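You operate a simulated robot arm through the tools that you are given. There is no shell and no other tool. Be economical: measure what you need, move in short steps, check, and stop when the job is done.

You run a simulated two-armed robot. Do the job below in one go: nothing can be reset, and whatever is moved stays where it is left.

Task
Put the cup in the bottom of the sink. Put the black block from the top of the long bench on the low shelf p32. Push the colours door shut. Put the long came on the drawing on the top of the light box. Put one of the short cames from the top of the glazing bench on the top of the tray bench. Open the right drawer, put the black bar from the inside of the right drawer on the top of the low table and shut the drawer again. Take the stick from the top of the small bench and leave it on the notebook. Take the tray from the middle shelf of the shelving and put it on the blue roundel on the top of the small bench. Fetch the white pad from the middle shelf of the shelving and set it on the high shelf of the shelving. Pick up the spray bottle with one hand, pass it to the other hand and put it on the top of the wall bench. Any order will do. Set down upright: spray bottle.

It is judged by the outcome, as a careful person would: the job done as asked, and still so three seconds after it is handed in. It fails if anything else is knocked over, pushed out of place, dropped, spilled or broken.

Robot
Two 7-joint arms with fingered hands on one trunk, on a base that drives. Base frame: it is fixed to the floor where the robot stands at the start and does not move with it; the origin is under the middle of the robot, x ahead of it, y to its left, z up. Lengths are in mm, angles in rad, forces in N, time in s.
The left shoulder is at the start at [20, 123, 1187], the right one opposite. Places, roughly: black bar (22x2x2 cm) [800, 3500, 800]; black block (6x4x4 cm) [600, -800, 1000]; bottom of the sink [-1200, -500, 700]; colours door [2900, -2200, 1900]; cup (11x11x11 cm) [500, -100, 1000]; drawing [-1250, 1000, 1000]; high shelf of the shelving [3400, 3800, 1300]; long came (17x3x5 cm) [-200, 3500, 900]; low shelf P32 [1200, -200, 300]; notebook [3000, 750, 500]; pad [3750, 3750, 1000]; right drawer [800, 3500, 800]; roundel (29x32x2 cm) [2400, 3400, 800]; short came (8x3x5 cm) [-100, 3600, 900]; spray bottle (9x9x28 cm) [5200, 2800, 900]; stick (15x3x3 cm) [1400, 3200, 800]; top of the low table [2800, 600, 500]; top of the tray bench [-1300, 2700, 900]; top of the wall bench [5600, 500, 900]; tray (30x13x10 cm) [2900, 3700, 900]. Payload 2.4 kg a hand.
Tool frame (each hand has its own): the origin (TCP) lies between the finger pads and is the grasp point; the fingertips stand 17 mm ahead of it; z points along the fingers, y is the line along which they close. The gripper opens to 88 mm. The gripper's body begins 47 mm behind the TCP. The gripper is a hand of 3 fingers: y runs from the thumb to the fingers, the wrist lies at [0, 0, -165] in the tool frame.
Orientation is that of the tool frame in the base frame, as [roll, pitch, yaw] about the fixed x, y, z axes, in that order (R = Rz(yaw) Ry(pitch) Rx(roll)). With the fingers straight down and closing along the base's y, the tool's x points along the base's -x, its y along +y and its z along -z.

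Tools
- The arms move only by the tool nudge_tool. It takes "left_increments", "right_increments" or both (then of equal length, played together; a hand with none holds still); each is a list that holds one entry, the list of rows, each a list of 6 numbers: the shift along the tool's x, y, z in units of 100 mm (1.0 is 100 mm), then the turn, a rotation vector about the tool's x, y, z in units of 60 degrees (1.0 is 60 degrees). In form: [[[x, y, z, ax, ay, az], ...]]. A call has 1 to 20 rows; each row is the pose to reach, as a shift and turn from the pose commanded when the call began, along the tool's axes at that moment. A call with a number of a shift or a turn outside -1 to 1 is refused whole. Rows are played at 5 a second. More than 50 mm and 0.15 rad between two rows, and nothing of the call is played. A pose out of reach is approached as far as the arm can. The call stops where the force on the tool passes 40 N (or 10 N more than at its start, if that is more) or the arm is blocked; 0.2 s more then pass. In this call time passes only in rows, and 0.2 s behind the last. It gives the time, the measured TCP pose, the force on the tool (base axes), the opening and the grip force at its end, in the units of the frame above (readings bear some noise), with the torque about the TCP (base axes, N m) and any sound that the robot's microphone picked up, and new pictures: "pictures" is both (left out), scene, wrist or none (wrist: the cameras of the hands that moved).
- Cameras (640 x 400 px; columns grow to the right, rows downward): "scene" is now at [46.3, -17.6, 1629.6]; the picture's right is [-0.26, -0.97, 0.00], its down [-0.83, 0.22, -0.52] and it looks along [0.50, -0.13, -0.85] (base axes); focal length 279 px, centre (320, 200). "left" rides on the left gripper at [-52, 4, -66] in its tool frame; the picture's right is [-0.09, -1.00, 0.00], its down [0.78, -0.07, -0.62] and it looks along [0.62, -0.05, 0.78] (tool axes); focal length 243 px, centre (320, 200). "right" rides on the right gripper at [52, 4, -66] in its tool frame; the picture's right is [-0.08, 1.00, 0.00], its down [-0.78, -0.07, -0.62] and it looks along [-0.62, -0.05, 0.78] (tool axes); focal length 243 px, centre (320, 200). There is no depth. A picture from a camera that has moved, and an enlarged one, comes with that camera's place and axes in the base frame and with its lens.
- lift_body(by): slides the trunk up (or, below 0, down) by that many mm; the arms and the scene camera ride with it, the base frame stays. It gives what a move gives, with no picture.
- base_move(legs): drives the robot by 1 to 6 legs, each [ahead, left, turn to the left] in mm, mm and rad, along the robot's own axes; the way and the turn of a leg run together, so that a leg with both is an arc; at most 1500 mm and 3.142 rad a leg. The arms and the cameras ride along, it lands a little off, and it stops where it bumps. It gives what a move gives, and a new picture of the scene camera.
- curl_fingers(finger1, finger2, thumb_bend, hand): sets how far each is bent, from 0 (flat) to 100 (curled in); at 30 the hand is open as for a grip, at 70 the pads meet at the TCP. One left out holds its place. A second passes; each finger stops where it meets its share of the squeeze, and holds until it gets a number again. It is the only way to open and close the hand. It gives what a move gives, with no picture; readings hold the bend of each and the force on the fingers (four entries, about 0 where the hand has none), thumb and palm.
- aim_head(pan, tilt): turns the head with the scene camera to pan (to the left, within 2.094 rad either way) and tilt (down, from -0.506 to 1.204), counted from straight ahead of the robot. It gives what a move gives, and a new picture of the scene camera.
- inspect(camera, box): a new picture of the part [left, top, right, bottom] of that camera's present view, enlarged. The clock stands still meanwhile.
- sign_off(): hands the job in; it is judged then, once.

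Work in short steps. Places have to be worked out from the pictures, the camera data and where the tool is seen: move nearer, look again, correct. Check each grasp and each placing, and mend what went wrong. You have 546 turns and 360 pictures in all, those below and enlarged ones among them. Open the grippers and draw the arms clear of the work before you hand the job in, unless the task says otherwise.

The tools are called after "Emit:" as name(argument=value, ...) on one line, values as JSON. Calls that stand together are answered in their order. nudge_tool: Moves the arms, as the interface text tells. Its arguments: {"type":"object","properties":{"left_increments":{"type":"array","items":{"type":"array","items":{"type":"array","items":{"type":"number"}}}},"right_increments":{"type":"array","items":{"type":"array","items":{"type":"array","items":{"type":"number"}}}},"pictures":{"type":"string","enum":["both","scene","wrist","none"]}},"required":[]} The other tools are called the same way: lift_body (by) slides the trunk up or down; curl_fingers (finger1, finger2, thumb_bend, hand) moves the fingers one by one; base_move (legs) drives the base; aim_head (pan, tilt) turns the head that bears the scene camera; inspect (camera, box) takes an enlarged picture of a part of a camera's view; sign_off () hands the job in.

At the start:

```text
time_s: 0.0
left_tcp_pos: [312.9, 84.9, 1215.1]
left_ee_rot: [3.142, 0.001, 3.14]
left_contact_force: [-0.8, -0.5, 1.0]
left_moment: [-0.01, -0.03, 0.0]
left_opening: 88.0
left_gripper_force: 0.1
left_shape: jaw
left_bend: [30.0, 30.0, 30.0]
left_finger forces: [0.1, 0.0, 0.0, 0.0, 0.0, 0.1]
right_tcp_pos: [289.3, -152.4, 1181.1]
right_ee_rot: [-3.141, 0.0, 3.141]
right_contact_force: [-0.1, -0.5, -0.1]
right_moment: [-0.01, 0.04, -0.04]
right_opening: 87.8
right_gripper_force: 0.2
right_shape: jaw
right_bend: [30.0, 30.0, 30.0]
right_finger forces: [0.0, 0.0, 0.0, 0.1, 0.0, 0.0]
trunk travel left (down, up): [-400.0, 430.0]
robot x, y, heading: [-2.7, -2.7, -0.001]
head pan, tilt: [-0.26, 1.025]
```

scene: 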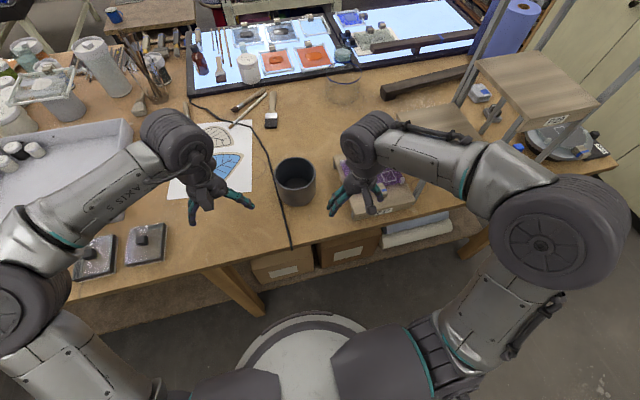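
right: 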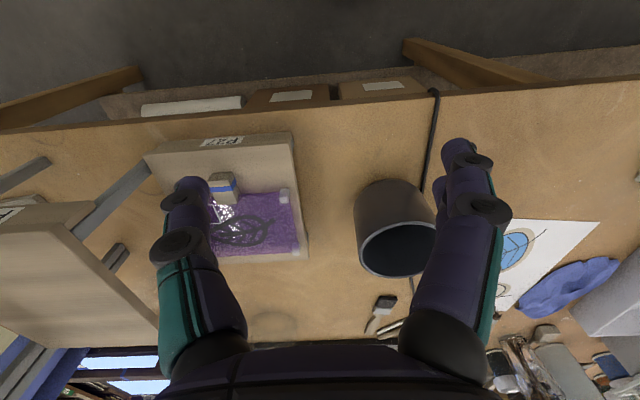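
left: 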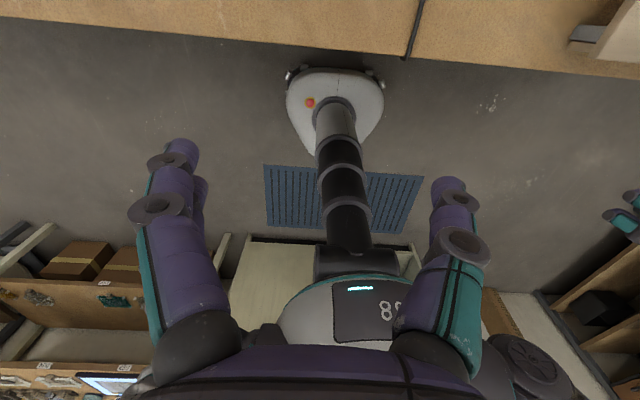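

The first pictures show the long bench with the cup ahead. I look around to learn the room, starting with an enlarged look at the cup and the right end of the bench.

Emit:
inspect(camera="scene", box=[180, 60, 440, 260])

Emit:
aim_head(pan=-0.9, tilt=0.6)

```text
2.00 times, centred on (310, 160) of scene
camera zoom: at [46.3, -17.6, 1629.6], right [-0.26, -0.97, 0.0], down [-0.83, 0.22, -0.52], along [0.5, -0.13, -0.85], focal length 558 px, centre (340, 280)
```

zoom: 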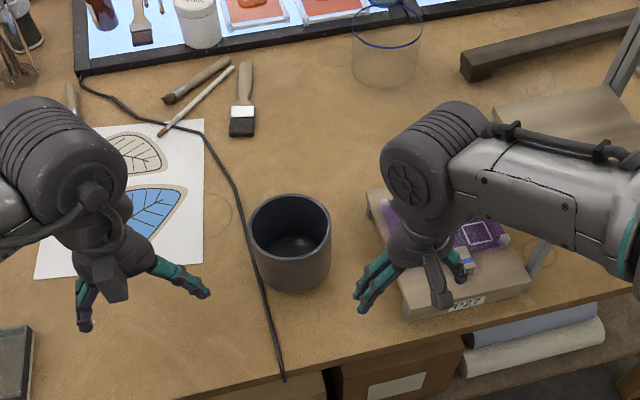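

```text
time_s: 1.0
left_tcp_pos: [312.8, 85.9, 1214.7]
left_ee_rot: [-3.141, -0.001, -3.141]
left_contact_force: [0.1, 0.3, 0.5]
left_moment: [-0.02, 0.0, -0.01]
left_opening: 88.1
left_gripper_force: 0.1
left_shape: jaw
left_bend: [30.0, 30.0, 30.0]
left_finger forces: [0.0, 0.0, 0.0, 0.1, 0.0, 0.0]
right_tcp_pos: [287.1, -152.0, 1180.9]
right_ee_rot: [3.141, -0.001, -3.141]
right_contact_force: [-0.2, -0.3, 1.0]
right_moment: [0.03, -0.01, 0.0]
right_opening: 87.8
right_gripper_force: 0.1
right_shape: jaw
right_bend: [30.0, 30.0, 30.0]
right_finger forces: [0.0, 0.0, 0.0, 0.0, 0.1, 0.0]
trunk travel left (down, up): [-400.0, 430.0]
robot x, y, heading: [-4.5, 3.0, -0.002]
head pan, tilt: [-0.901, 0.6]
camera scene: at [35.4, -69.2, 1663.2], right [-0.78, -0.62, 0.0], down [-0.35, 0.44, -0.82], along [0.51, -0.65, -0.57], focal length 279 px, centre (320, 200)
```

scene: 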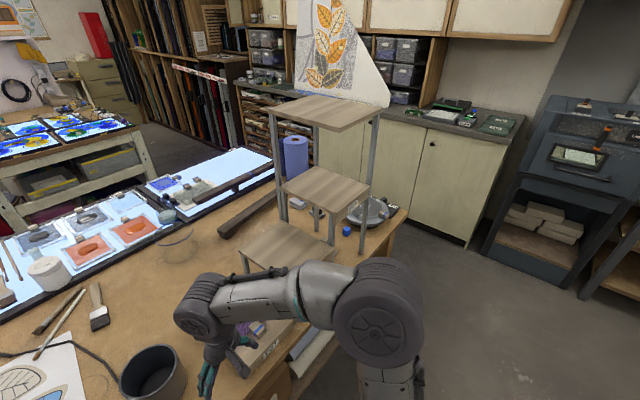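

The bench holds a three-step stand at its right end. I look round the rest of the room.

Emit:
aim_head(pan=0.1, tilt=0.35)

Emit:
aim_head(pan=1.1, tilt=0.4)

Emit:
aim_head(pan=2.09, tilt=0.4)

Emit:
aim_head(pan=-2.09, tilt=0.5)

```text
time_s: 2.3
left_tcp_pos: [314.7, 86.0, 1216.5]
left_ee_rot: [-3.14, -0.001, -3.141]
left_contact_force: [0.3, -0.4, -0.2]
left_moment: [-0.03, 0.0, 0.0]
left_opening: 87.9
left_gripper_force: 0.1
left_shape: jaw
left_bend: [30.0, 30.0, 30.0]
left_finger forces: [0.0, 0.0, 0.1, 0.1, 0.0, 0.0]
right_tcp_pos: [289.6, -151.3, 1180.8]
right_ee_rot: [-3.14, -0.001, -3.141]
right_contact_force: [-0.2, -0.7, 0.0]
right_moment: [0.01, 0.0, -0.02]
right_opening: 87.9
right_gripper_force: 0.1
right_shape: jaw
right_bend: [30.0, 30.0, 30.0]
right_finger forces: [0.0, 0.0, 0.0, 0.0, 0.0, 0.0]
trunk travel left (down, up): [-400.0, 430.0]
robot x, y, heading: [-0.6, -1.4, -0.001]
head pan, tilt: [0.099, 0.351]
camera scene: at [73.1, 9.2, 1686.0], right [0.1, -1.0, 0.0], down [-0.34, -0.03, -0.94], along [0.93, 0.09, -0.34], focal length 279 px, centre (320, 200)
```

scene: 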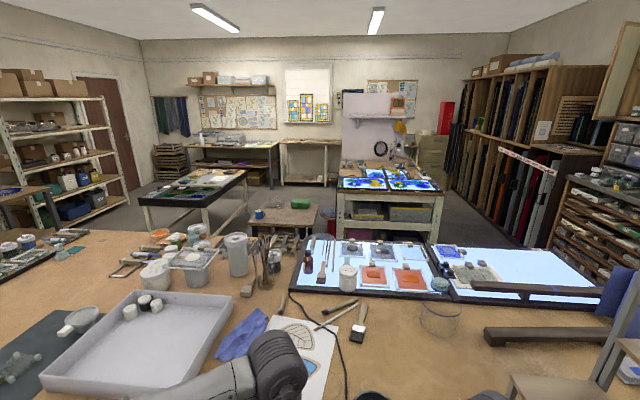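

```text
time_s: 3.6
left_tcp_pos: [314.5, 85.9, 1216.8]
left_ee_rot: [3.14, 0.002, -3.14]
left_contact_force: [0.0, 1.4, -0.2]
left_moment: [-0.01, -0.01, -0.02]
left_opening: 87.7
left_gripper_force: 0.1
left_shape: jaw
left_bend: [30.0, 30.0, 30.0]
left_finger forces: [0.0, 0.1, 0.0, 0.0, 0.1, 0.0]
right_tcp_pos: [287.6, -152.5, 1181.6]
right_ee_rot: [-3.141, 0.0, -3.14]
right_contact_force: [0.7, 0.0, -0.4]
right_moment: [0.02, 0.0, -0.04]
right_opening: 88.2
right_gripper_force: 0.1
right_shape: jaw
right_bend: [30.0, 30.0, 30.0]
right_finger forces: [0.1, 0.0, 0.0, 0.1, 0.0, 0.1]
trunk travel left (down, up): [-400.0, 430.0]
robot x, y, heading: [-4.0, -0.2, -0.006]
head pan, tilt: [1.1, 0.4]
camera scene: at [22.6, 82.5, 1681.5], right [0.89, -0.45, 0.0], down [-0.18, -0.35, -0.92], along [0.42, 0.82, -0.39], focal length 279 px, centre (320, 200)
```

scene: 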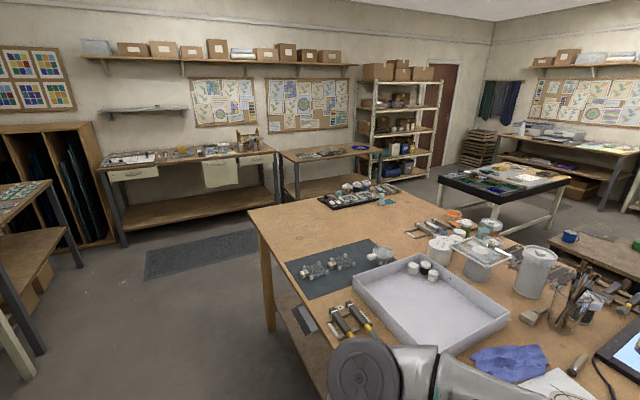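

```text
time_s: 4.8
left_tcp_pos: [314.9, 86.3, 1214.8]
left_ee_rot: [3.141, 0.0, -3.141]
left_contact_force: [0.2, -1.1, 0.0]
left_moment: [-0.04, -0.02, 0.01]
left_opening: 88.0
left_gripper_force: 0.0
left_shape: jaw
left_bend: [30.0, 30.0, 30.0]
left_finger forces: [0.1, 0.0, 0.0, 0.1, 0.0, 0.1]
right_tcp_pos: [288.0, -151.6, 1181.5]
right_ee_rot: [-3.141, 0.001, -3.141]
right_contact_force: [0.4, 0.1, -0.7]
right_moment: [-0.01, 0.0, -0.01]
right_opening: 87.9
right_gripper_force: 0.0
right_shape: jaw
right_bend: [30.0, 30.0, 30.0]
right_finger forces: [0.1, 0.0, 0.0, 0.0, 0.1, 0.1]
trunk travel left (down, up): [-400.0, 430.0]
robot x, y, heading: [0.2, 0.1, 0.001]
head pan, tilt: [2.089, 0.4]
camera scene: at [-65.4, 80.5, 1681.5], right [0.87, 0.49, 0.0], down [0.19, -0.34, -0.92], along [-0.46, 0.8, -0.39], focal length 279 px, centre (320, 200)
```

scene: 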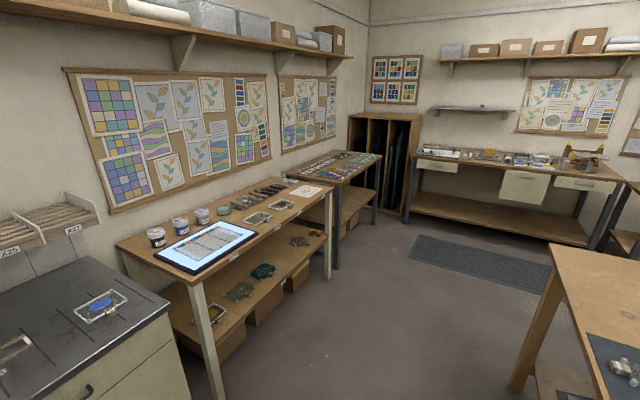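

```text
time_s: 8.2
left_tcp_pos: [315.3, 85.8, 1216.3]
left_ee_rot: [3.141, -0.001, 3.14]
left_contact_force: [0.5, 0.5, 0.0]
left_moment: [0.01, -0.02, 0.03]
left_opening: 87.9
left_gripper_force: 0.0
left_shape: jaw
left_bend: [30.0, 30.0, 30.0]
left_finger forces: [0.1, 0.0, 0.1, 0.0, 0.0, 0.1]
right_tcp_pos: [289.1, -151.9, 1181.1]
right_ee_rot: [-3.141, -0.001, 3.142]
right_contact_force: [-0.2, -0.2, 0.1]
right_moment: [0.0, 0.03, -0.01]
right_opening: 87.9
right_gripper_force: 0.1
right_shape: jaw
right_bend: [30.0, 30.0, 30.0]
right_finger forces: [0.0, 0.1, 0.0, 0.0, 0.0, 0.0]
trunk travel left (down, up): [-400.0, 430.0]
robot x, y, heading: [-2.0, -1.1, 0.001]
head pan, tilt: [-2.089, 0.499]
camera scene: at [-64.6, -79.1, 1672.3], right [-0.87, 0.5, 0.0], down [0.24, 0.42, -0.88], along [-0.43, -0.76, -0.48], focal length 279 px, centre (320, 200)
```

scene: 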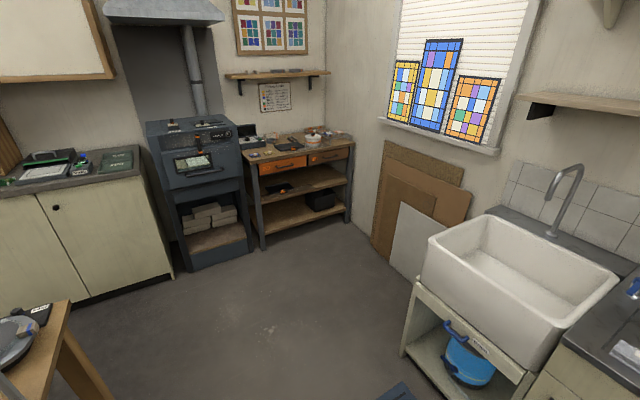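

I have an overview of the room. I look closer at the right end of the bench for the black block and the labels, and at what is under the bench.

Emit:
aim_head(pan=-0.75, tilt=0.75)

Emit:
inspect(camera="scene", box=[220, 40, 540, 240])

Emit:
aim_head(pan=0.0, tilt=1.2)

```text
time_s: 9.7
left_tcp_pos: [315.6, 87.2, 1216.8]
left_ee_rot: [3.141, -0.001, 3.139]
left_contact_force: [-1.2, 1.5, 0.6]
left_moment: [-0.02, 0.0, -0.02]
left_opening: 87.6
left_gripper_force: 0.1
left_shape: jaw
left_bend: [30.0, 30.0, 30.0]
left_finger forces: [0.1, 0.1, 0.0, 0.0, 0.1, 0.0]
right_tcp_pos: [288.2, -152.6, 1180.6]
right_ee_rot: [-3.141, 0.0, -3.142]
right_contact_force: [0.5, 0.5, -0.6]
right_moment: [0.0, -0.02, 0.01]
right_opening: 87.8
right_gripper_force: 0.0
right_shape: jaw
right_bend: [30.0, 30.0, 30.0]
right_finger forces: [0.1, 0.0, 0.1, 0.1, 0.1, 0.0]
trunk travel left (down, up): [-400.0, 430.0]
robot x, y, heading: [1.3, -0.8, -0.003]
head pan, tilt: [-0.75, 0.75]
camera scene: at [41.0, -56.6, 1650.4], right [-0.68, -0.73, 0.0], down [-0.5, 0.47, -0.73], along [0.53, -0.5, -0.68], focal length 279 px, centre (320, 200)
```

scene: 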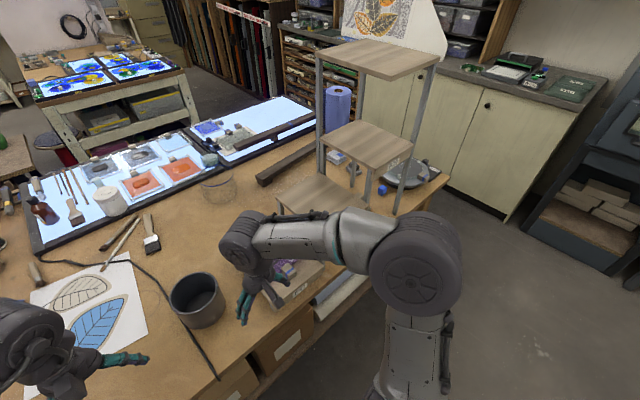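

```text
2.00 times, centred on (380, 140) of scene
camera zoom: at [41.0, -56.6, 1650.4], right [-0.68, -0.73, 0.0], down [-0.5, 0.47, -0.73], along [0.53, -0.5, -0.68], focal length 558 px, centre (200, 320)
```

zoom: 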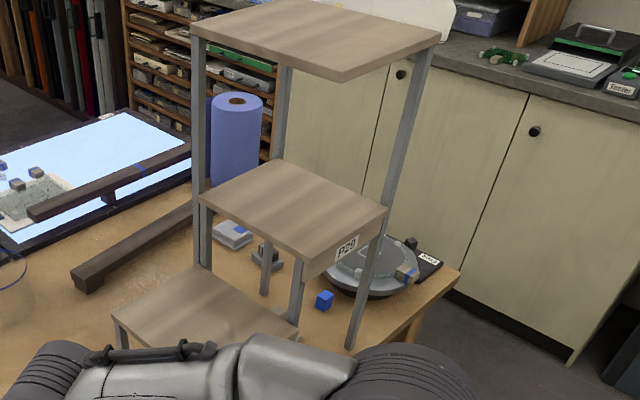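

```text
time_s: 10.8
left_tcp_pos: [314.3, 87.1, 1215.7]
left_ee_rot: [-3.141, 0.0, -3.141]
left_contact_force: [0.9, -0.3, -0.2]
left_moment: [-0.03, 0.01, 0.01]
left_opening: 88.0
left_gripper_force: 0.1
left_shape: jaw
left_bend: [30.0, 30.0, 30.0]
left_finger forces: [0.0, 0.1, 0.0, 0.0, 0.0, 0.1]
right_tcp_pos: [287.6, -152.0, 1180.0]
right_ee_rot: [3.141, 0.001, 3.139]
right_contact_force: [-0.4, -0.9, 0.2]
right_moment: [0.04, 0.0, -0.02]
right_opening: 88.0
right_gripper_force: 0.2
right_shape: jaw
right_bend: [30.0, 30.0, 30.0]
right_finger forces: [0.1, 0.0, 0.0, 0.0, 0.1, 0.0]
trunk travel left (down, up): [-400.0, 430.0]
robot x, y, heading: [0.5, -0.9, -0.001]
head pan, tilt: [0.0, 1.201]
camera scene: at [36.4, -0.1, 1618.7], right [0.0, -1.0, 0.0], down [-0.93, 0.0, -0.36], along [0.36, 0.0, -0.93], focal length 279 px, centre (320, 200)
```

scene: 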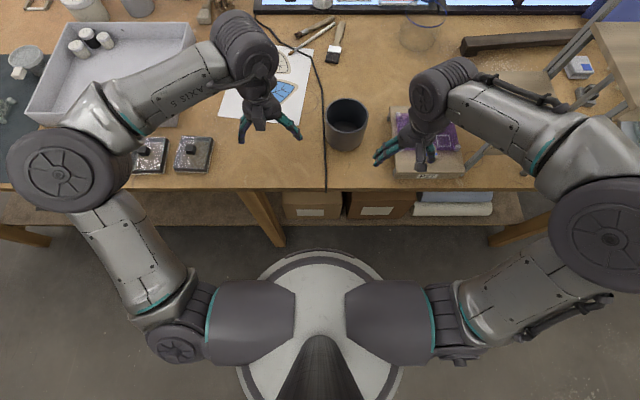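

The base can advance about 100 mm before it meets the lower shelf. I test the right arm's forward reach at this safe height.

Emit:
nudge_tool(right_increments=[[[-0.4, 0, 0, 0, 0, 0], [-0.8, 0, 0, 0, 0, 0], [-1, 0, 0, 0, 0, 0]]], pictures="none")

Emit:
nudge_tool(right_increments=[[[-0.4, 0, 0, 0, 0, 0], [-0.8, 0, 0, 0, 0, 0], [-1, 0, 0, 0, 0, 0]]], pictures="none")

```text
time_s: 11.6
left_tcp_pos: [314.8, 87.2, 1215.8]
left_ee_rot: [-3.141, -0.001, -3.141]
left_contact_force: [-0.5, -0.6, 0.3]
left_moment: [0.02, 0.0, -0.01]
left_opening: 87.7
left_gripper_force: 0.1
left_shape: jaw
left_bend: [30.0, 30.0, 30.0]
left_finger forces: [0.1, 0.0, 0.1, 0.0, 0.0, 0.1]
right_tcp_pos: [388.4, -151.8, 1180.5]
right_ee_rot: [3.141, -0.001, -3.142]
right_contact_force: [-0.4, 0.2, -0.6]
right_moment: [0.02, 0.04, 0.0]
right_opening: 87.9
right_gripper_force: 0.1
right_shape: jaw
right_bend: [30.0, 30.0, 30.0]
right_finger forces: [0.1, 0.1, 0.1, 0.0, 0.0, 0.0]
trunk travel left (down, up): [-400.0, 430.0]
robot x, y, heading: [-0.2, -1.1, 0.004]
head pan, tilt: [0.0, 1.201]
```

```text
time_s: 12.4
left_tcp_pos: [314.7, 86.1, 1215.3]
left_ee_rot: [3.141, 0.0, 3.141]
left_contact_force: [-0.1, 0.3, 0.2]
left_moment: [-0.02, -0.02, 0.0]
left_opening: 88.0
left_gripper_force: 0.0
left_shape: jaw
left_bend: [30.0, 30.0, 30.0]
left_finger forces: [0.0, 0.0, 0.0, 0.0, 0.0, 0.0]
right_tcp_pos: [456.1, -154.4, 1176.0]
right_ee_rot: [3.141, -0.002, -3.14]
right_contact_force: [-0.1, 0.5, 0.2]
right_moment: [0.0, 0.01, 0.01]
right_opening: 87.9
right_gripper_force: 0.0
right_shape: jaw
right_bend: [30.0, 30.0, 30.0]
right_finger forces: [0.1, 0.0, 0.1, 0.1, 0.0, 0.0]
right hand out of reach, approached as far as the arm can: row 2, 3
trunk travel left (down, up): [-400.0, 430.0]
robot x, y, heading: [-2.6, 0.1, -0.002]
head pan, tilt: [0.0, 1.201]
```

Reach with the tool down is about 456 mm here, and more nearer shoulder height. From two views the cup rim is at about (500, -66, 1031). I turn the right hand 45° to straddle the cup's near-right wall, and lower to just above the rim.

Emit:
nudge_tool(right_increments=[[[0, 0.1, 0.1, 0, 0, 0.13], [0, 0.2, 0.2, 0, 0, 0.26], [0, 0.3, 0.3, 0, 0, 0.39], [0, 0.4, 0.4, 0, 0, 0.52], [0, 0.5, 0.5, 0, 0, 0.65], [0, 0.5, 0.6, 0, 0, 0.75]]], pictures="both")

```text
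time_s: 13.8
left_tcp_pos: [314.2, 86.7, 1215.7]
left_ee_rot: [-3.142, 0.001, -3.14]
left_contact_force: [0.2, 0.5, -0.1]
left_moment: [0.01, 0.02, 0.02]
left_opening: 88.0
left_gripper_force: 0.0
left_shape: jaw
left_bend: [30.0, 30.0, 30.0]
left_finger forces: [0.0, 0.1, 0.1, 0.1, 0.1, 0.1]
right_tcp_pos: [454.3, -104.5, 1116.3]
right_ee_rot: [-3.141, 0.0, 2.355]
right_contact_force: [-0.4, 0.5, 0.2]
right_moment: [0.03, -0.01, 0.0]
right_opening: 88.0
right_gripper_force: 0.1
right_shape: jaw
right_bend: [30.0, 30.0, 30.0]
right_finger forces: [0.0, 0.0, 0.1, 0.0, 0.1, 0.0]
trunk travel left (down, up): [-400.0, 430.0]
robot x, y, heading: [0.8, -0.1, -0.002]
head pan, tilt: [0.0, 1.201]
camera scene: at [36.6, -0.1, 1618.6], right [0.0, -1.0, 0.0], down [-0.93, 0.0, -0.36], along [0.36, 0.0, -0.93], focal length 279 px, centre (320, 200)
camera right: at [421.7, -65.4, 1182.8], right [0.77, 0.64, 0.0], down [0.5, -0.6, 0.62], along [0.4, -0.48, -0.78], focal length 243 px, centre (320, 200)
```

scene: 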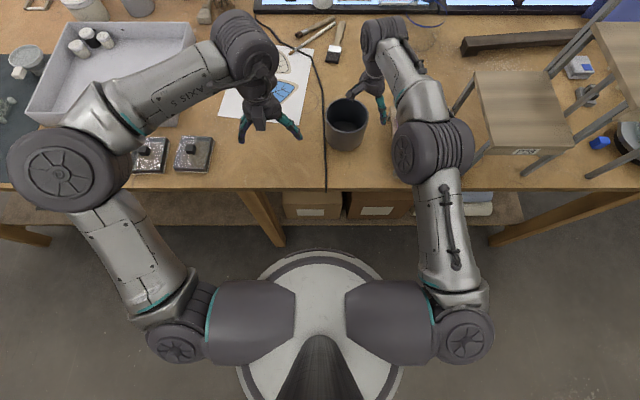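
right: 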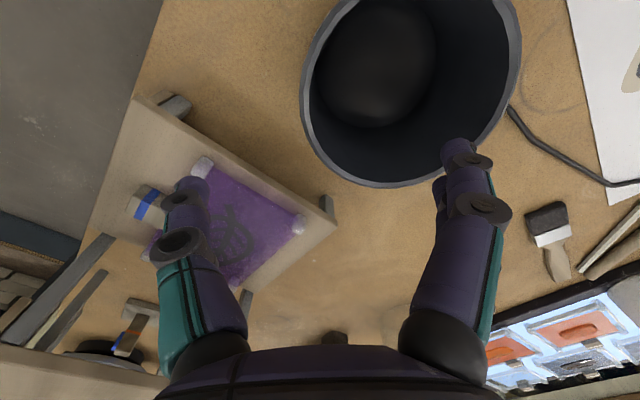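

The camera shows the cup's wall about 8 mm to the tool's -y of straight below the TCP; the thumb will go down on free bench and the fingers inside the cup. I shift and descend to 15 mm under the rim.

Emit:
nudge_tool(right_increments=[[[0, -0.08, 0, 0, 0, 0], [0, -0.08, 0.25, 0, 0, 0], [0, -0.08, 0.5, 0, 0, 0], [0, -0.08, 0.7, 0, 0, 0], [0, -0.08, 0.85, 0, 0, 0], [0, -0.08, 1.0, 0, 0, 0]]], pictures="wrist")

```text
time_s: 15.2
left_tcp_pos: [314.9, 86.0, 1216.6]
left_ee_rot: [3.141, -0.001, -3.14]
left_contact_force: [-0.3, -0.1, -0.8]
left_moment: [-0.02, 0.0, -0.01]
left_opening: 88.0
left_gripper_force: 0.1
left_shape: jaw
left_bend: [30.0, 30.0, 30.0]
left_finger forces: [0.1, 0.1, 0.0, 0.1, 0.0, 0.1]
right_tcp_pos: [450.5, -111.0, 1016.4]
right_ee_rot: [-3.141, -0.001, 2.357]
right_contact_force: [0.5, 0.6, 0.0]
right_moment: [-0.01, -0.01, 0.01]
right_opening: 87.8
right_gripper_force: 0.0
right_shape: jaw
right_bend: [30.0, 30.0, 30.0]
right_finger forces: [0.0, 0.0, 0.0, 0.0, 0.1, 0.1]
trunk travel left (down, up): [-400.0, 430.0]
robot x, y, heading: [-3.4, 4.9, -0.0]
head pan, tilt: [0.0, 1.201]
camera right: at [416.7, -71.5, 1082.4], right [0.76, 0.64, 0.0], down [0.51, -0.6, 0.62], along [0.4, -0.47, -0.78], focal length 243 px, centre (320, 200)
```

right: 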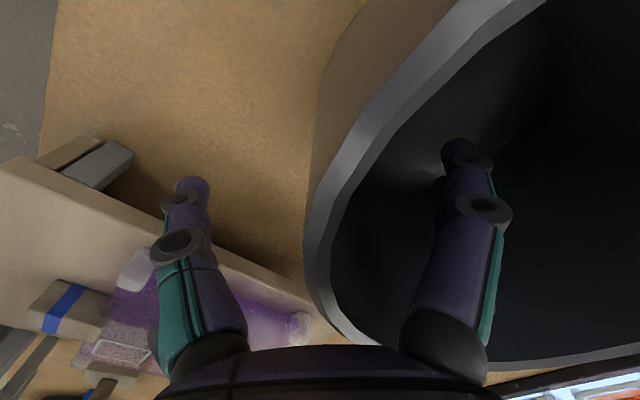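

Fingers straddle the wall but about 12 mm off the widest spot; I correct that and close.

Emit:
nudge_tool(right_increments=[[[-0.12, -0.01, 0, 0, 0, 0]]], pictures="none")

Emit:
curl_fingers(hand="right", finger1=70, finger2=70, thumb_bend=70)

```text
time_s: 15.6
left_tcp_pos: [313.9, 84.8, 1216.3]
left_ee_rot: [3.142, -0.001, 3.141]
left_contact_force: [0.1, -1.0, 0.4]
left_moment: [0.01, 0.01, 0.03]
left_opening: 87.9
left_gripper_force: 0.0
left_shape: jaw
left_bend: [30.0, 30.0, 30.0]
left_finger forces: [0.0, 0.0, 0.1, 0.1, 0.0, 0.0]
right_tcp_pos: [457.4, -119.7, 1016.4]
right_ee_rot: [3.141, 0.002, 2.356]
right_contact_force: [-0.2, 0.0, -0.2]
right_moment: [-0.03, 0.02, 0.01]
right_opening: 87.8
right_gripper_force: 0.0
right_shape: jaw
right_bend: [30.0, 30.0, 30.0]
right_finger forces: [0.1, 0.1, 0.0, 0.0, 0.0, 0.0]
trunk travel left (down, up): [-400.0, 430.0]
robot x, y, heading: [3.4, 1.1, -0.001]
head pan, tilt: [0.0, 1.201]
```

```text
time_s: 16.6
left_tcp_pos: [314.3, 86.5, 1215.4]
left_ee_rot: [-3.141, 0.0, -3.141]
left_contact_force: [-0.1, 0.7, -0.7]
left_moment: [0.02, -0.02, 0.04]
left_opening: 88.0
left_gripper_force: 0.1
left_shape: jaw
left_bend: [30.0, 30.0, 30.0]
left_finger forces: [0.0, 0.1, 0.0, 0.0, 0.1, 0.0]
right_tcp_pos: [458.2, -119.8, 1017.3]
right_ee_rot: [3.141, -0.001, 2.356]
right_contact_force: [-0.8, 0.0, 0.0]
right_moment: [-0.02, 0.0, 0.02]
right_opening: 1.1
right_gripper_force: 1.7
right_shape: fingers
right_bend: [70.0, 65.0, 68.0]
right_finger forces: [0.0, 1.8, 0.0, 0.0, 1.9, 0.0]
trunk travel left (down, up): [-400.0, 430.0]
robot x, y, heading: [-1.8, 1.5, -0.005]
head pan, tilt: [0.0, 1.201]
```

Only finger 2 and the thumb meet something; I squeeze further and look.

Emit:
curl_fingers(hand="right", finger1=85, finger2=85, thumb_bend=85)

Emit:
inspect(camera="right", box=[0, 0, 640, 400])

```text
time_s: 17.6
left_tcp_pos: [314.9, 85.9, 1216.6]
left_ee_rot: [3.14, -0.001, -3.141]
left_contact_force: [0.6, 0.6, 0.1]
left_moment: [0.02, -0.01, -0.01]
left_opening: 88.2
left_gripper_force: 0.1
left_shape: jaw
left_bend: [30.0, 30.0, 30.0]
left_finger forces: [0.0, 0.0, 0.0, 0.0, 0.0, 0.1]
right_tcp_pos: [458.2, -119.2, 1018.2]
right_ee_rot: [3.141, -0.001, 2.356]
right_contact_force: [0.4, 0.3, 0.8]
right_moment: [-0.05, 0.04, 0.07]
right_opening: 0.1
right_gripper_force: 14.0
right_shape: fingers
right_bend: [79.0, 74.0, 72.0]
right_finger forces: [6.4, 7.8, 0.0, 0.0, 14.4, 0.0]
trunk travel left (down, up): [-400.0, 430.0]
robot x, y, heading: [-1.3, 2.4, 0.0]
head pan, tilt: [0.0, 1.201]
```

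```text
1.00 times, centred on (320, 200) of right (not enlarged: the box is as wide or as high as the picture)
camera zoom: at [424.5, -80.4, 1083.0], right [0.76, 0.64, 0.0], down [0.51, -0.6, 0.62], along [0.4, -0.47, -0.78], focal length 243 px, centre (320, 200)
```

zoom: 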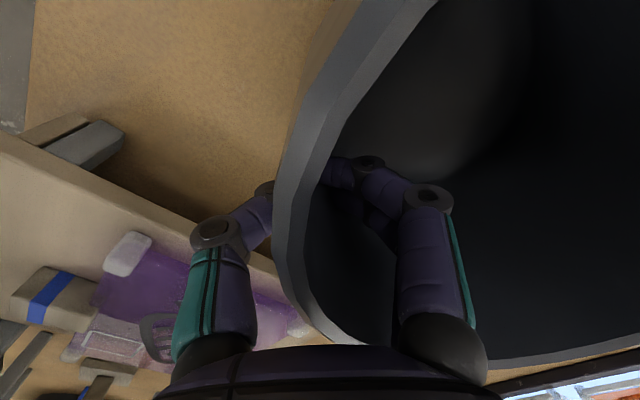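

The wall is between fingers and thumb with 14 N. I lift 100 mm and check.

Emit:
nudge_tool(right_increments=[[[0, 0, -0.2, 0, 0, 0], [0, 0, -0.5, 0, 0, 0], [0, 0, -0.8, 0, 0, 0], [0, 0, -1, 0, 0, 0]]], pictures="both")

```text
time_s: 18.6
left_tcp_pos: [314.4, 86.1, 1215.8]
left_ee_rot: [-3.141, -0.001, 3.141]
left_contact_force: [-0.3, 0.1, -0.6]
left_moment: [0.0, -0.01, 0.02]
left_opening: 87.9
left_gripper_force: 0.1
left_shape: jaw
left_bend: [30.0, 30.0, 30.0]
left_finger forces: [0.0, 0.0, 0.0, 0.0, 0.0, 0.1]
right_tcp_pos: [457.6, -118.3, 1117.0]
right_ee_rot: [3.141, 0.001, 2.356]
right_contact_force: [0.5, -0.8, -3.6]
right_moment: [-0.14, 0.1, 0.01]
right_opening: 0.0
right_gripper_force: 15.7
right_shape: fingers
right_bend: [78.0, 74.0, 74.0]
right_finger forces: [8.1, 7.2, 0.0, 0.0, 15.3, 0.0]
trunk travel left (down, up): [-400.0, 430.0]
robot x, y, heading: [-0.1, -0.2, 0.002]
head pan, tilt: [0.0, 1.201]
camera scene: at [36.8, 0.0, 1618.6], right [0.0, -1.0, 0.0], down [-0.93, 0.0, -0.36], along [0.36, 0.0, -0.93], focal length 279 px, centre (320, 200)
camera right: at [424.1, -80.2, 1182.8], right [0.76, 0.64, 0.0], down [0.51, -0.6, 0.62], along [0.4, -0.47, -0.78], focal length 243 px, centre (320, 200)
```

scene: 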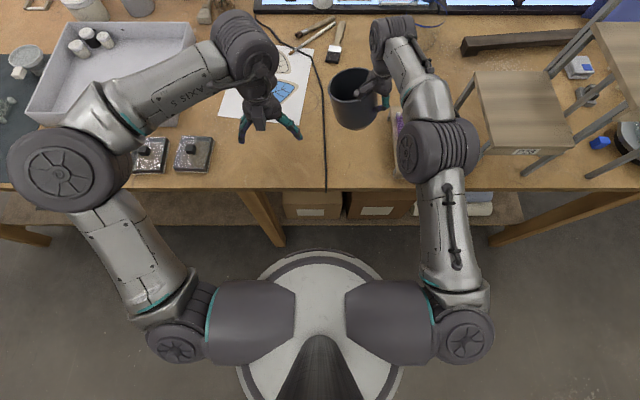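
right: 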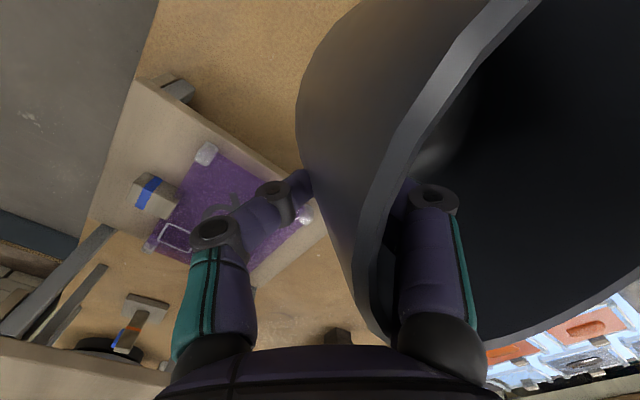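

The cup is held. I back off from the bench and turn round toward the sink (outer edges about x -1450..-950, y -720..-200).

Emit:
base_move(legs=[[-330, 0, 0], [0, 0, -1.571], [0, 0, -1.571]])

```text
time_s: 28.4
left_tcp_pos: [-644.1, -82.1, 1216.0]
left_ee_rot: [3.14, 0.001, -0.011]
left_contact_force: [0.0, -0.2, 1.1]
left_moment: [0.03, 0.01, -0.01]
left_opening: 87.9
left_gripper_force: 0.1
left_shape: jaw
left_bend: [30.0, 30.0, 30.0]
left_finger forces: [0.1, 0.0, 0.0, 0.0, 0.1, 0.0]
right_tcp_pos: [-784.1, 124.2, 1117.1]
right_ee_rot: [-3.142, 0.0, -0.797]
right_contact_force: [0.5, -0.4, -4.0]
right_moment: [0.1, -0.08, 0.03]
right_opening: 0.0
right_gripper_force: 15.5
right_shape: fingers
right_bend: [78.0, 75.0, 74.0]
right_finger forces: [7.7, 7.7, 0.0, 0.1, 14.6, 0.0]
trunk travel left (down, up): [-400.0, 430.0]
robot x, y, heading: [-328.8, -1.4, 3.132]
head pan, tilt: [0.0, 1.201]
camera scene: at [-364.5, 0.8, 1618.6], right [0.01, 1.0, 0.0], down [0.93, -0.01, -0.36], along [-0.36, 0.0, -0.93], focal length 279 px, centre (320, 200)
```

scene: 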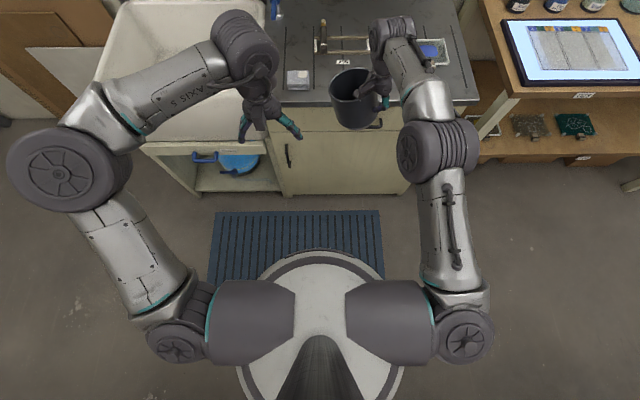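

Next I retract and raise the left hand, then drive sideways in front of the sink.

Emit:
nudge_tool(left_increments=[[[0.3, 0, -0.3, 0, 0, 0], [0.6, 0, -0.6, 0, 0, 0], [0.9, 0, -0.9, 0, 0, 0], [1, 0, -1, 0, 0, 0]]], pictures="none")

Emit:
base_move(legs=[[0, 510, 0.01], [150, 0, 0]])

```text
time_s: 29.4
left_tcp_pos: [-544.1, -82.9, 1315.5]
left_ee_rot: [3.141, -0.001, -0.011]
left_contact_force: [0.0, -0.8, 0.4]
left_moment: [0.04, 0.02, 0.0]
left_opening: 87.8
left_gripper_force: 0.1
left_shape: jaw
left_bend: [30.0, 30.0, 30.0]
left_finger forces: [0.0, 0.0, 0.0, 0.0, 0.0, 0.0]
right_tcp_pos: [-783.4, 124.9, 1117.3]
right_ee_rot: [3.141, 0.001, -0.799]
right_contact_force: [0.9, -0.9, -2.4]
right_moment: [0.12, -0.11, 0.02]
right_opening: 0.0
right_gripper_force: 14.9
right_shape: fingers
right_bend: [78.0, 75.0, 74.0]
right_finger forces: [7.6, 7.8, 0.1, 0.0, 14.5, 0.0]
trunk travel left (down, up): [-400.0, 430.0]
robot x, y, heading: [-325.8, 4.1, 3.128]
head pan, tilt: [0.0, 1.201]
```

```text
time_s: 33.4
left_tcp_pos: [-701.3, -591.6, 1315.2]
left_ee_rot: [3.141, -0.001, -0.008]
left_contact_force: [-0.3, 0.2, -0.3]
left_moment: [0.03, -0.04, 0.01]
left_opening: 87.8
left_gripper_force: 0.0
left_shape: jaw
left_bend: [30.0, 30.0, 30.0]
left_finger forces: [0.0, 0.1, 0.1, 0.0, 0.1, 0.1]
right_tcp_pos: [-942.7, -383.7, 1115.5]
right_ee_rot: [-3.139, -0.001, -0.794]
right_contact_force: [-0.3, 1.1, -2.4]
right_moment: [0.1, -0.08, -0.03]
right_opening: 0.0
right_gripper_force: 15.8
right_shape: fingers
right_bend: [78.0, 75.0, 74.0]
right_finger forces: [8.0, 7.7, 0.0, 0.1, 14.9, 0.0]
trunk travel left (down, up): [-400.0, 430.0]
robot x, y, heading: [-483.7, -508.1, 3.14]
head pan, tilt: [0.0, 1.201]
camera scene: at [-523.1, -507.5, 1618.6], right [0.01, 1.0, 0.0], down [0.93, -0.01, -0.36], along [-0.36, 0.0, -0.93], focal length 279 px, centre (320, 200)
```

scene: 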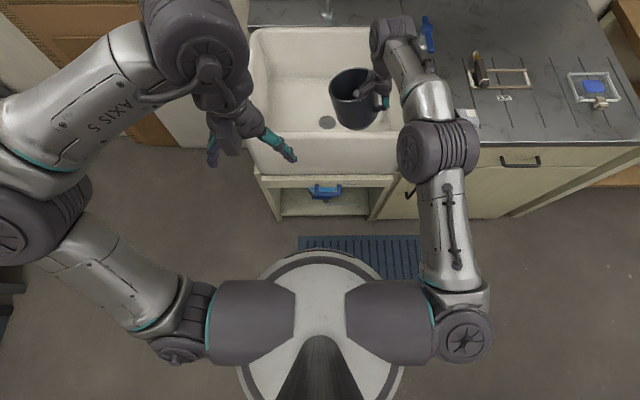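

The cup is over the front of the sink. I drive 130 mm further in, then lower the trunk partly, keeping the arm sloping down over the rim.

Emit:
base_move(legs=[[130, 0, 0]])

Emit:
lift_body(by=-110)

Emit:
nudge_tool(right_increments=[[[0, 0, 0.3, 0, 0, 0], [0, 0, 0.6, 0, 0, 0], [0, 0, 0.9, 0, 0, 0], [0, 0, 1, 0, 0, 0]]], pictures="both")

```text
time_s: 34.7
left_tcp_pos: [-830.6, -590.8, 1316.4]
left_ee_rot: [-3.141, -0.002, -0.007]
left_contact_force: [-0.3, 1.0, -0.5]
left_moment: [0.01, 0.01, 0.01]
left_opening: 88.0
left_gripper_force: 0.0
left_shape: jaw
left_bend: [30.0, 30.0, 30.0]
left_finger forces: [0.1, 0.1, 0.0, 0.0, 0.1, 0.0]
right_tcp_pos: [-1072.6, -385.3, 1115.9]
right_ee_rot: [-3.139, -0.001, -0.793]
right_contact_force: [-0.5, -1.2, -3.1]
right_moment: [0.09, -0.12, -0.02]
right_opening: 0.0
right_gripper_force: 15.8
right_shape: fingers
right_bend: [78.0, 75.0, 74.0]
right_finger forces: [8.2, 7.8, 0.0, 0.1, 15.0, 0.0]
trunk travel left (down, up): [-400.0, 430.0]
robot x, y, heading: [-612.5, -506.5, 3.135]
head pan, tilt: [0.0, 1.201]
camera scene: at [-654.1, -506.4, 1618.5], right [0.01, 1.0, 0.0], down [0.93, -0.01, -0.36], along [-0.36, 0.0, -0.93], focal length 279 px, centre (320, 200)
```

scene: 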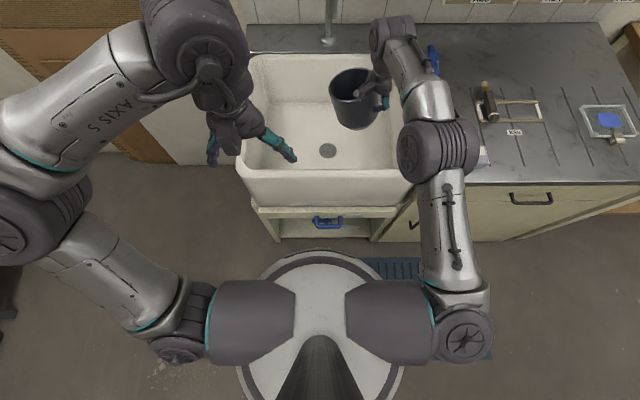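

```text
time_s: 36.1
left_tcp_pos: [-830.0, -591.8, 1205.7]
left_ee_rot: [-3.14, -0.001, -0.007]
left_contact_force: [1.1, -1.1, -0.6]
left_moment: [-0.01, -0.02, 0.01]
left_opening: 87.9
left_gripper_force: 0.0
left_shape: jaw
left_bend: [30.0, 30.0, 30.0]
left_finger forces: [0.0, 0.1, 0.0, 0.0, 0.1, 0.0]
right_tcp_pos: [-1071.4, -383.9, 1006.0]
right_ee_rot: [-3.14, 0.001, -0.792]
right_contact_force: [-0.8, -0.5, -4.0]
right_moment: [0.11, -0.1, 0.0]
right_opening: 0.1
right_gripper_force: 15.9
right_shape: fingers
right_bend: [78.0, 75.0, 74.0]
right_finger forces: [8.1, 7.8, 0.1, 0.0, 15.0, 0.1]
trunk travel left (down, up): [-290.0, 540.0]
robot x, y, heading: [-616.1, -508.2, 3.134]
head pan, tilt: [0.0, 1.201]
```

```text
time_s: 37.1
left_tcp_pos: [-831.4, -590.2, 1206.3]
left_ee_rot: [-3.14, 0.001, -0.007]
left_contact_force: [-0.5, 0.4, 0.2]
left_moment: [0.02, -0.02, 0.02]
left_opening: 87.9
left_gripper_force: 0.1
left_shape: jaw
left_bend: [30.0, 30.0, 30.0]
left_finger forces: [0.0, 0.0, 0.0, 0.0, 0.1, 0.0]
right_tcp_pos: [-1071.2, -383.0, 906.6]
right_ee_rot: [-3.14, -0.001, -0.793]
right_contact_force: [-0.4, -0.5, -3.1]
right_moment: [0.13, -0.16, -0.02]
right_opening: 0.1
right_gripper_force: 14.7
right_shape: fingers
right_bend: [78.0, 75.0, 74.0]
right_finger forces: [7.9, 7.8, 0.1, 0.0, 14.8, 0.0]
trunk travel left (down, up): [-290.0, 540.0]
robot x, y, heading: [-617.1, -505.0, 3.134]
head pan, tilt: [0.0, 1.201]
camera scene: at [-651.9, -506.4, 1508.6], right [0.01, 1.0, 0.0], down [0.93, -0.01, -0.36], along [-0.36, 0.0, -0.93], focal length 279 px, centre (320, 200)
camera right: at [-1038.0, -424.7, 971.6], right [-0.77, -0.64, 0.0], down [-0.5, 0.6, 0.62], along [-0.4, 0.48, -0.78], focal length 243 px, centre (320, 200)
```

scene: 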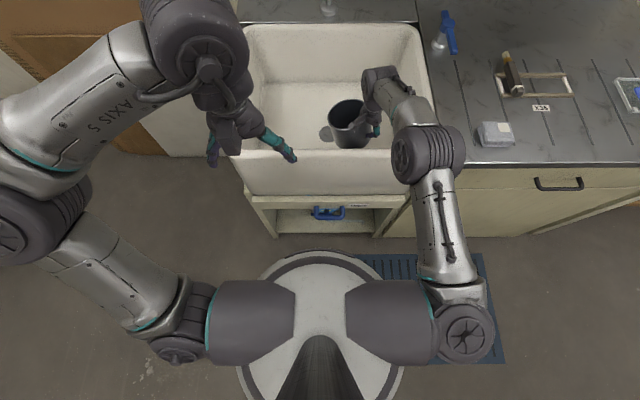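
right: 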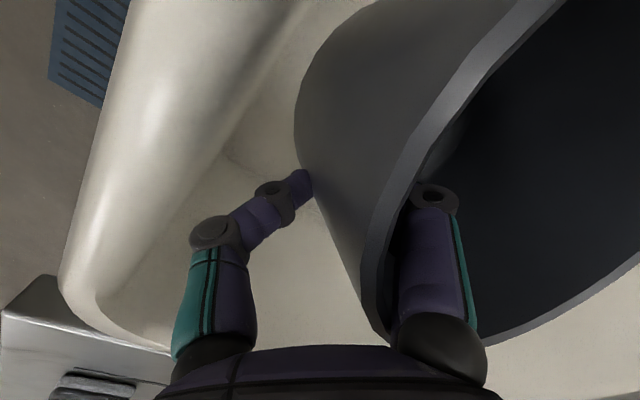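

The cup is inside the bowl with clearance all round. I lower further toward the bottom.

Emit:
nudge_tool(right_increments=[[[0, 0, 0.2, 0, 0, 0], [0, 0, 0.4, 0, 0, 0], [0, 0, 0.6, 0, 0, 0], [0, 0, 0.7, 0, 0, 0]]], pictures="both")

```text
time_s: 38.1
left_tcp_pos: [-830.5, -590.8, 1206.1]
left_ee_rot: [3.141, -0.001, -0.008]
left_contact_force: [0.1, -0.6, 0.2]
left_moment: [-0.02, 0.0, -0.03]
left_opening: 88.1
left_gripper_force: 0.0
left_shape: jaw
left_bend: [30.0, 30.0, 30.0]
left_finger forces: [0.1, 0.1, 0.1, 0.1, 0.1, 0.0]
right_tcp_pos: [-1071.9, -384.3, 836.4]
right_ee_rot: [3.141, 0.0, -0.794]
right_contact_force: [-1.0, 0.5, -3.0]
right_moment: [0.02, -0.16, -0.03]
right_opening: 0.0
right_gripper_force: 14.9
right_shape: fingers
right_bend: [78.0, 75.0, 74.0]
right_finger forces: [7.9, 7.9, 0.0, 0.1, 14.8, 0.0]
trunk travel left (down, up): [-290.0, 540.0]
robot x, y, heading: [-617.0, -504.9, 3.131]
head pan, tilt: [0.0, 1.201]
camera scene: at [-651.8, -506.4, 1508.6], right [0.01, 1.0, 0.0], down [0.93, -0.01, -0.36], along [-0.36, 0.0, -0.93], focal length 279 px, centre (320, 200)
camera right: at [-1037.7, -425.1, 902.3], right [-0.77, -0.64, 0.0], down [-0.5, 0.6, 0.62], along [-0.4, 0.48, -0.78], focal length 243 px, centre (320, 200)
```

scene: 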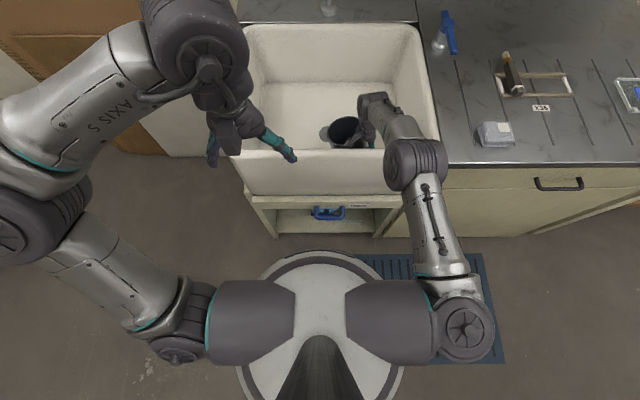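
right: 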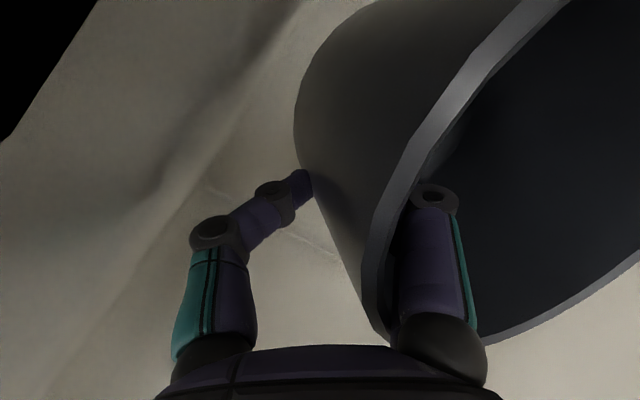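

Still free. I continue down in small rows until contact shows.

Emit:
nudge_tool(right_increments=[[[0, 0, 0.1, 0, 0, 0], [0, 0, 0.2, 0, 0, 0], [0, 0, 0.25, 0, 0, 0], [0, 0, 0.3, 0, 0, 0]]], pictures="none")

```text
time_s: 38.5
left_tcp_pos: [-833.1, -591.3, 1205.5]
left_ee_rot: [3.14, 0.002, -0.008]
left_contact_force: [-0.3, 0.6, 0.9]
left_moment: [-0.01, 0.01, 0.04]
left_opening: 88.0
left_gripper_force: 0.0
left_shape: jaw
left_bend: [30.0, 30.0, 30.0]
left_finger forces: [0.0, 0.0, 0.0, 0.1, 0.1, 0.1]
right_tcp_pos: [-1075.7, -384.5, 832.1]
right_ee_rot: [3.131, 0.006, -0.796]
right_contact_force: [0.4, -0.3, -3.6]
right_moment: [0.09, -0.07, -0.02]
right_opening: 0.1
right_gripper_force: 15.5
right_shape: fingers
right_bend: [78.0, 75.0, 74.0]
right_finger forces: [8.0, 7.9, 0.0, 0.0, 14.9, 0.0]
trunk travel left (down, up): [-290.0, 540.0]
robot x, y, heading: [-614.2, -506.3, 3.133]
head pan, tilt: [0.0, 1.201]
stopped in row 1 (right hand): the force on the tool passed its limit at 79 N (the readings are from after the stop); the commanded pose is now the measured one
```

Something was touched at z 832. I look closely at the arm, rim and cup.

Emit:
inspect(camera="scene", box=[230, 60, 470, 210])

Emit:
inspect(camera="right", box=[0, 0, 640, 400])

```text
2.67 times, centred on (350, 135) of scene
camera zoom: at [-653.2, -506.4, 1508.4], right [0.01, 1.0, 0.0], down [0.93, -0.01, -0.36], along [-0.36, 0.0, -0.93], focal length 744 px, centre (240, 373)
```

zoom: 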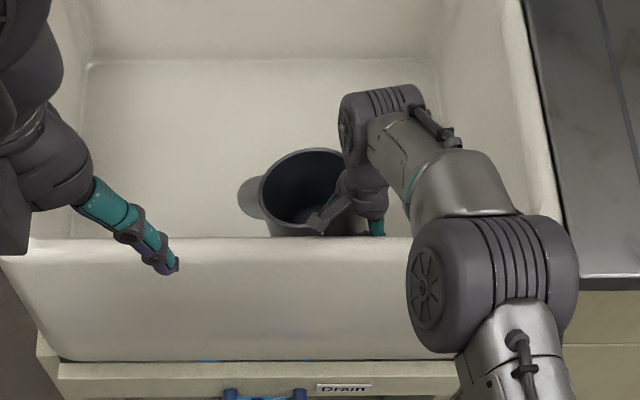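

```text
1.00 times, centred on (320, 200) of right (not enlarged: the box is as wide or as high as the picture)
camera zoom: at [-1041.2, -425.1, 898.6], right [-0.77, -0.63, 0.01], down [-0.49, 0.61, 0.62], along [-0.4, 0.48, -0.78], focal length 243 px, centre (320, 200)
```

zoom: 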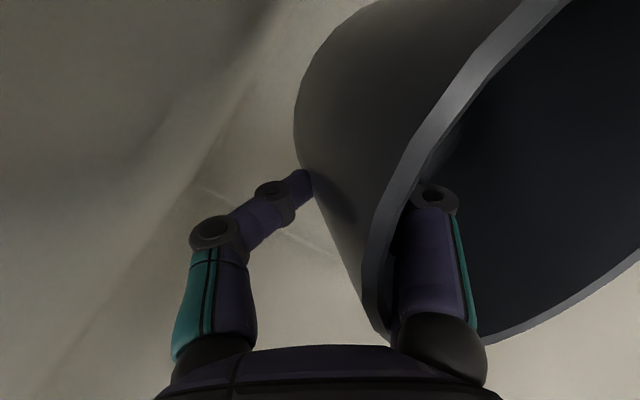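

The elbow was resting on the sink's front rim. I raise the trunk 150, drive 50 closer and pull the hand back, so the arm will slope down more steeply over the rim.

Emit:
lift_body(by=160)

Emit:
base_move(legs=[[50, 0, 0]])

Emit:
nudge_tool(right_increments=[[[0.18, -0.18, 0, 0, 0, 0], [0.35, -0.357, 0, 0, 0, 0], [0.35, -0.357, 0.3, 0, 0, 0], [0.35, -0.357, 0.6, 0, 0, 0], [0.35, -0.357, 0.9, 0, 0, 0], [0.35, -0.357, 1.0, 0, 0, 0]]], pictures="scene")

```text
time_s: 40.4
left_tcp_pos: [-831.5, -591.2, 1365.4]
left_ee_rot: [3.141, 0.0, -0.005]
left_contact_force: [0.5, -0.5, -0.1]
left_moment: [-0.01, 0.01, 0.0]
left_opening: 87.9
left_gripper_force: 0.1
left_shape: jaw
left_bend: [30.0, 30.0, 30.0]
left_finger forces: [0.0, 0.0, 0.1, 0.0, 0.1, 0.0]
right_tcp_pos: [-1075.5, -383.7, 994.5]
right_ee_rot: [3.13, 0.008, -0.797]
right_contact_force: [0.6, -0.2, -3.1]
right_moment: [0.1, -0.1, -0.01]
right_opening: 0.2
right_gripper_force: 14.9
right_shape: fingers
right_bend: [78.0, 75.0, 74.0]
right_finger forces: [8.0, 7.9, 0.0, 0.0, 14.8, 0.1]
trunk travel left (down, up): [-450.0, 380.0]
robot x, y, heading: [-616.0, -505.7, 3.13]
head pan, tilt: [0.0, 1.201]
```

```text
time_s: 41.3
left_tcp_pos: [-883.9, -589.6, 1365.8]
left_ee_rot: [3.141, -0.002, -0.008]
left_contact_force: [0.1, 0.7, -0.7]
left_moment: [0.0, 0.02, 0.03]
left_opening: 87.9
left_gripper_force: 0.1
left_shape: jaw
left_bend: [30.0, 30.0, 30.0]
left_finger forces: [0.0, 0.0, 0.0, 0.0, 0.0, 0.1]
right_tcp_pos: [-1127.5, -383.5, 992.6]
right_ee_rot: [3.13, 0.005, -0.798]
right_contact_force: [-0.2, -0.6, -4.1]
right_moment: [0.12, -0.09, -0.01]
right_opening: 0.1
right_gripper_force: 15.4
right_shape: fingers
right_bend: [78.0, 75.0, 74.0]
right_finger forces: [8.3, 8.0, 0.0, 0.0, 14.9, 0.0]
trunk travel left (down, up): [-450.0, 380.0]
robot x, y, heading: [-664.0, -507.0, 3.132]
head pan, tilt: [0.0, 1.201]
camera scene: at [-705.6, -505.9, 1668.5], right [0.01, 1.0, 0.0], down [0.93, -0.01, -0.36], along [-0.36, 0.0, -0.93], focal length 279 px, centre (320, 200)
```

scene: 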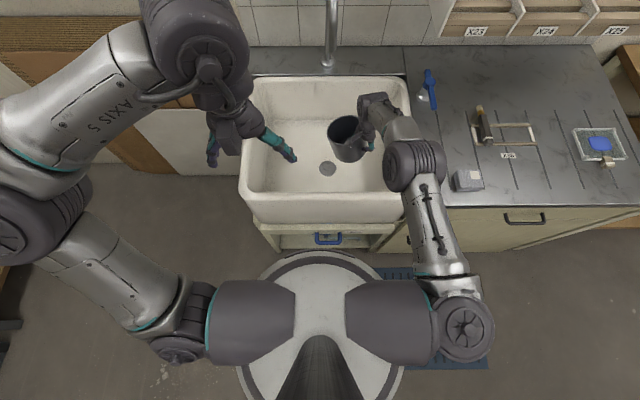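

```text
time_s: 42.7
left_tcp_pos: [-881.2, -590.2, 1365.0]
left_ee_rot: [3.139, 0.0, -0.008]
left_contact_force: [0.2, 0.2, -0.2]
left_moment: [0.03, 0.01, -0.01]
left_opening: 87.9
left_gripper_force: 0.0
left_shape: jaw
left_bend: [30.0, 30.0, 30.0]
left_finger forces: [0.1, 0.0, 0.1, 0.0, 0.0, 0.0]
right_tcp_pos: [-1077.6, -384.3, 893.2]
right_ee_rot: [3.13, 0.008, -0.798]
right_contact_force: [0.3, -0.1, -3.8]
right_moment: [0.13, -0.1, 0.0]
right_opening: 0.1
right_gripper_force: 15.3
right_shape: fingers
right_bend: [79.0, 75.0, 74.0]
right_finger forces: [7.8, 8.0, 0.0, 0.0, 14.7, 0.0]
trunk travel left (down, up): [-450.0, 380.0]
robot x, y, heading: [-664.6, -505.9, 3.13]
head pan, tilt: [0.0, 1.201]
camera scene: at [-702.6, -506.0, 1668.6], right [0.01, 1.0, 0.0], down [0.93, -0.01, -0.36], along [-0.36, 0.0, -0.93], focal length 279 px, centre (320, 200)
```

scene: 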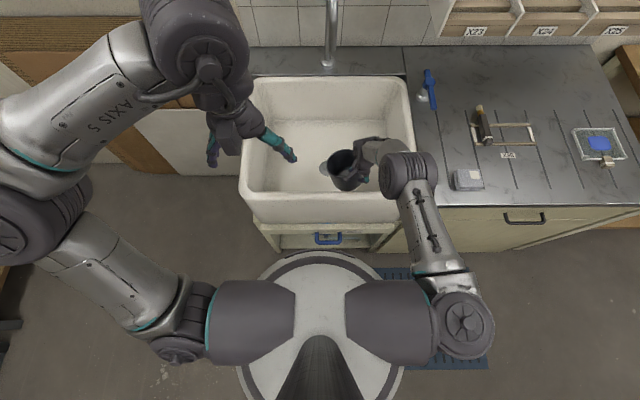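

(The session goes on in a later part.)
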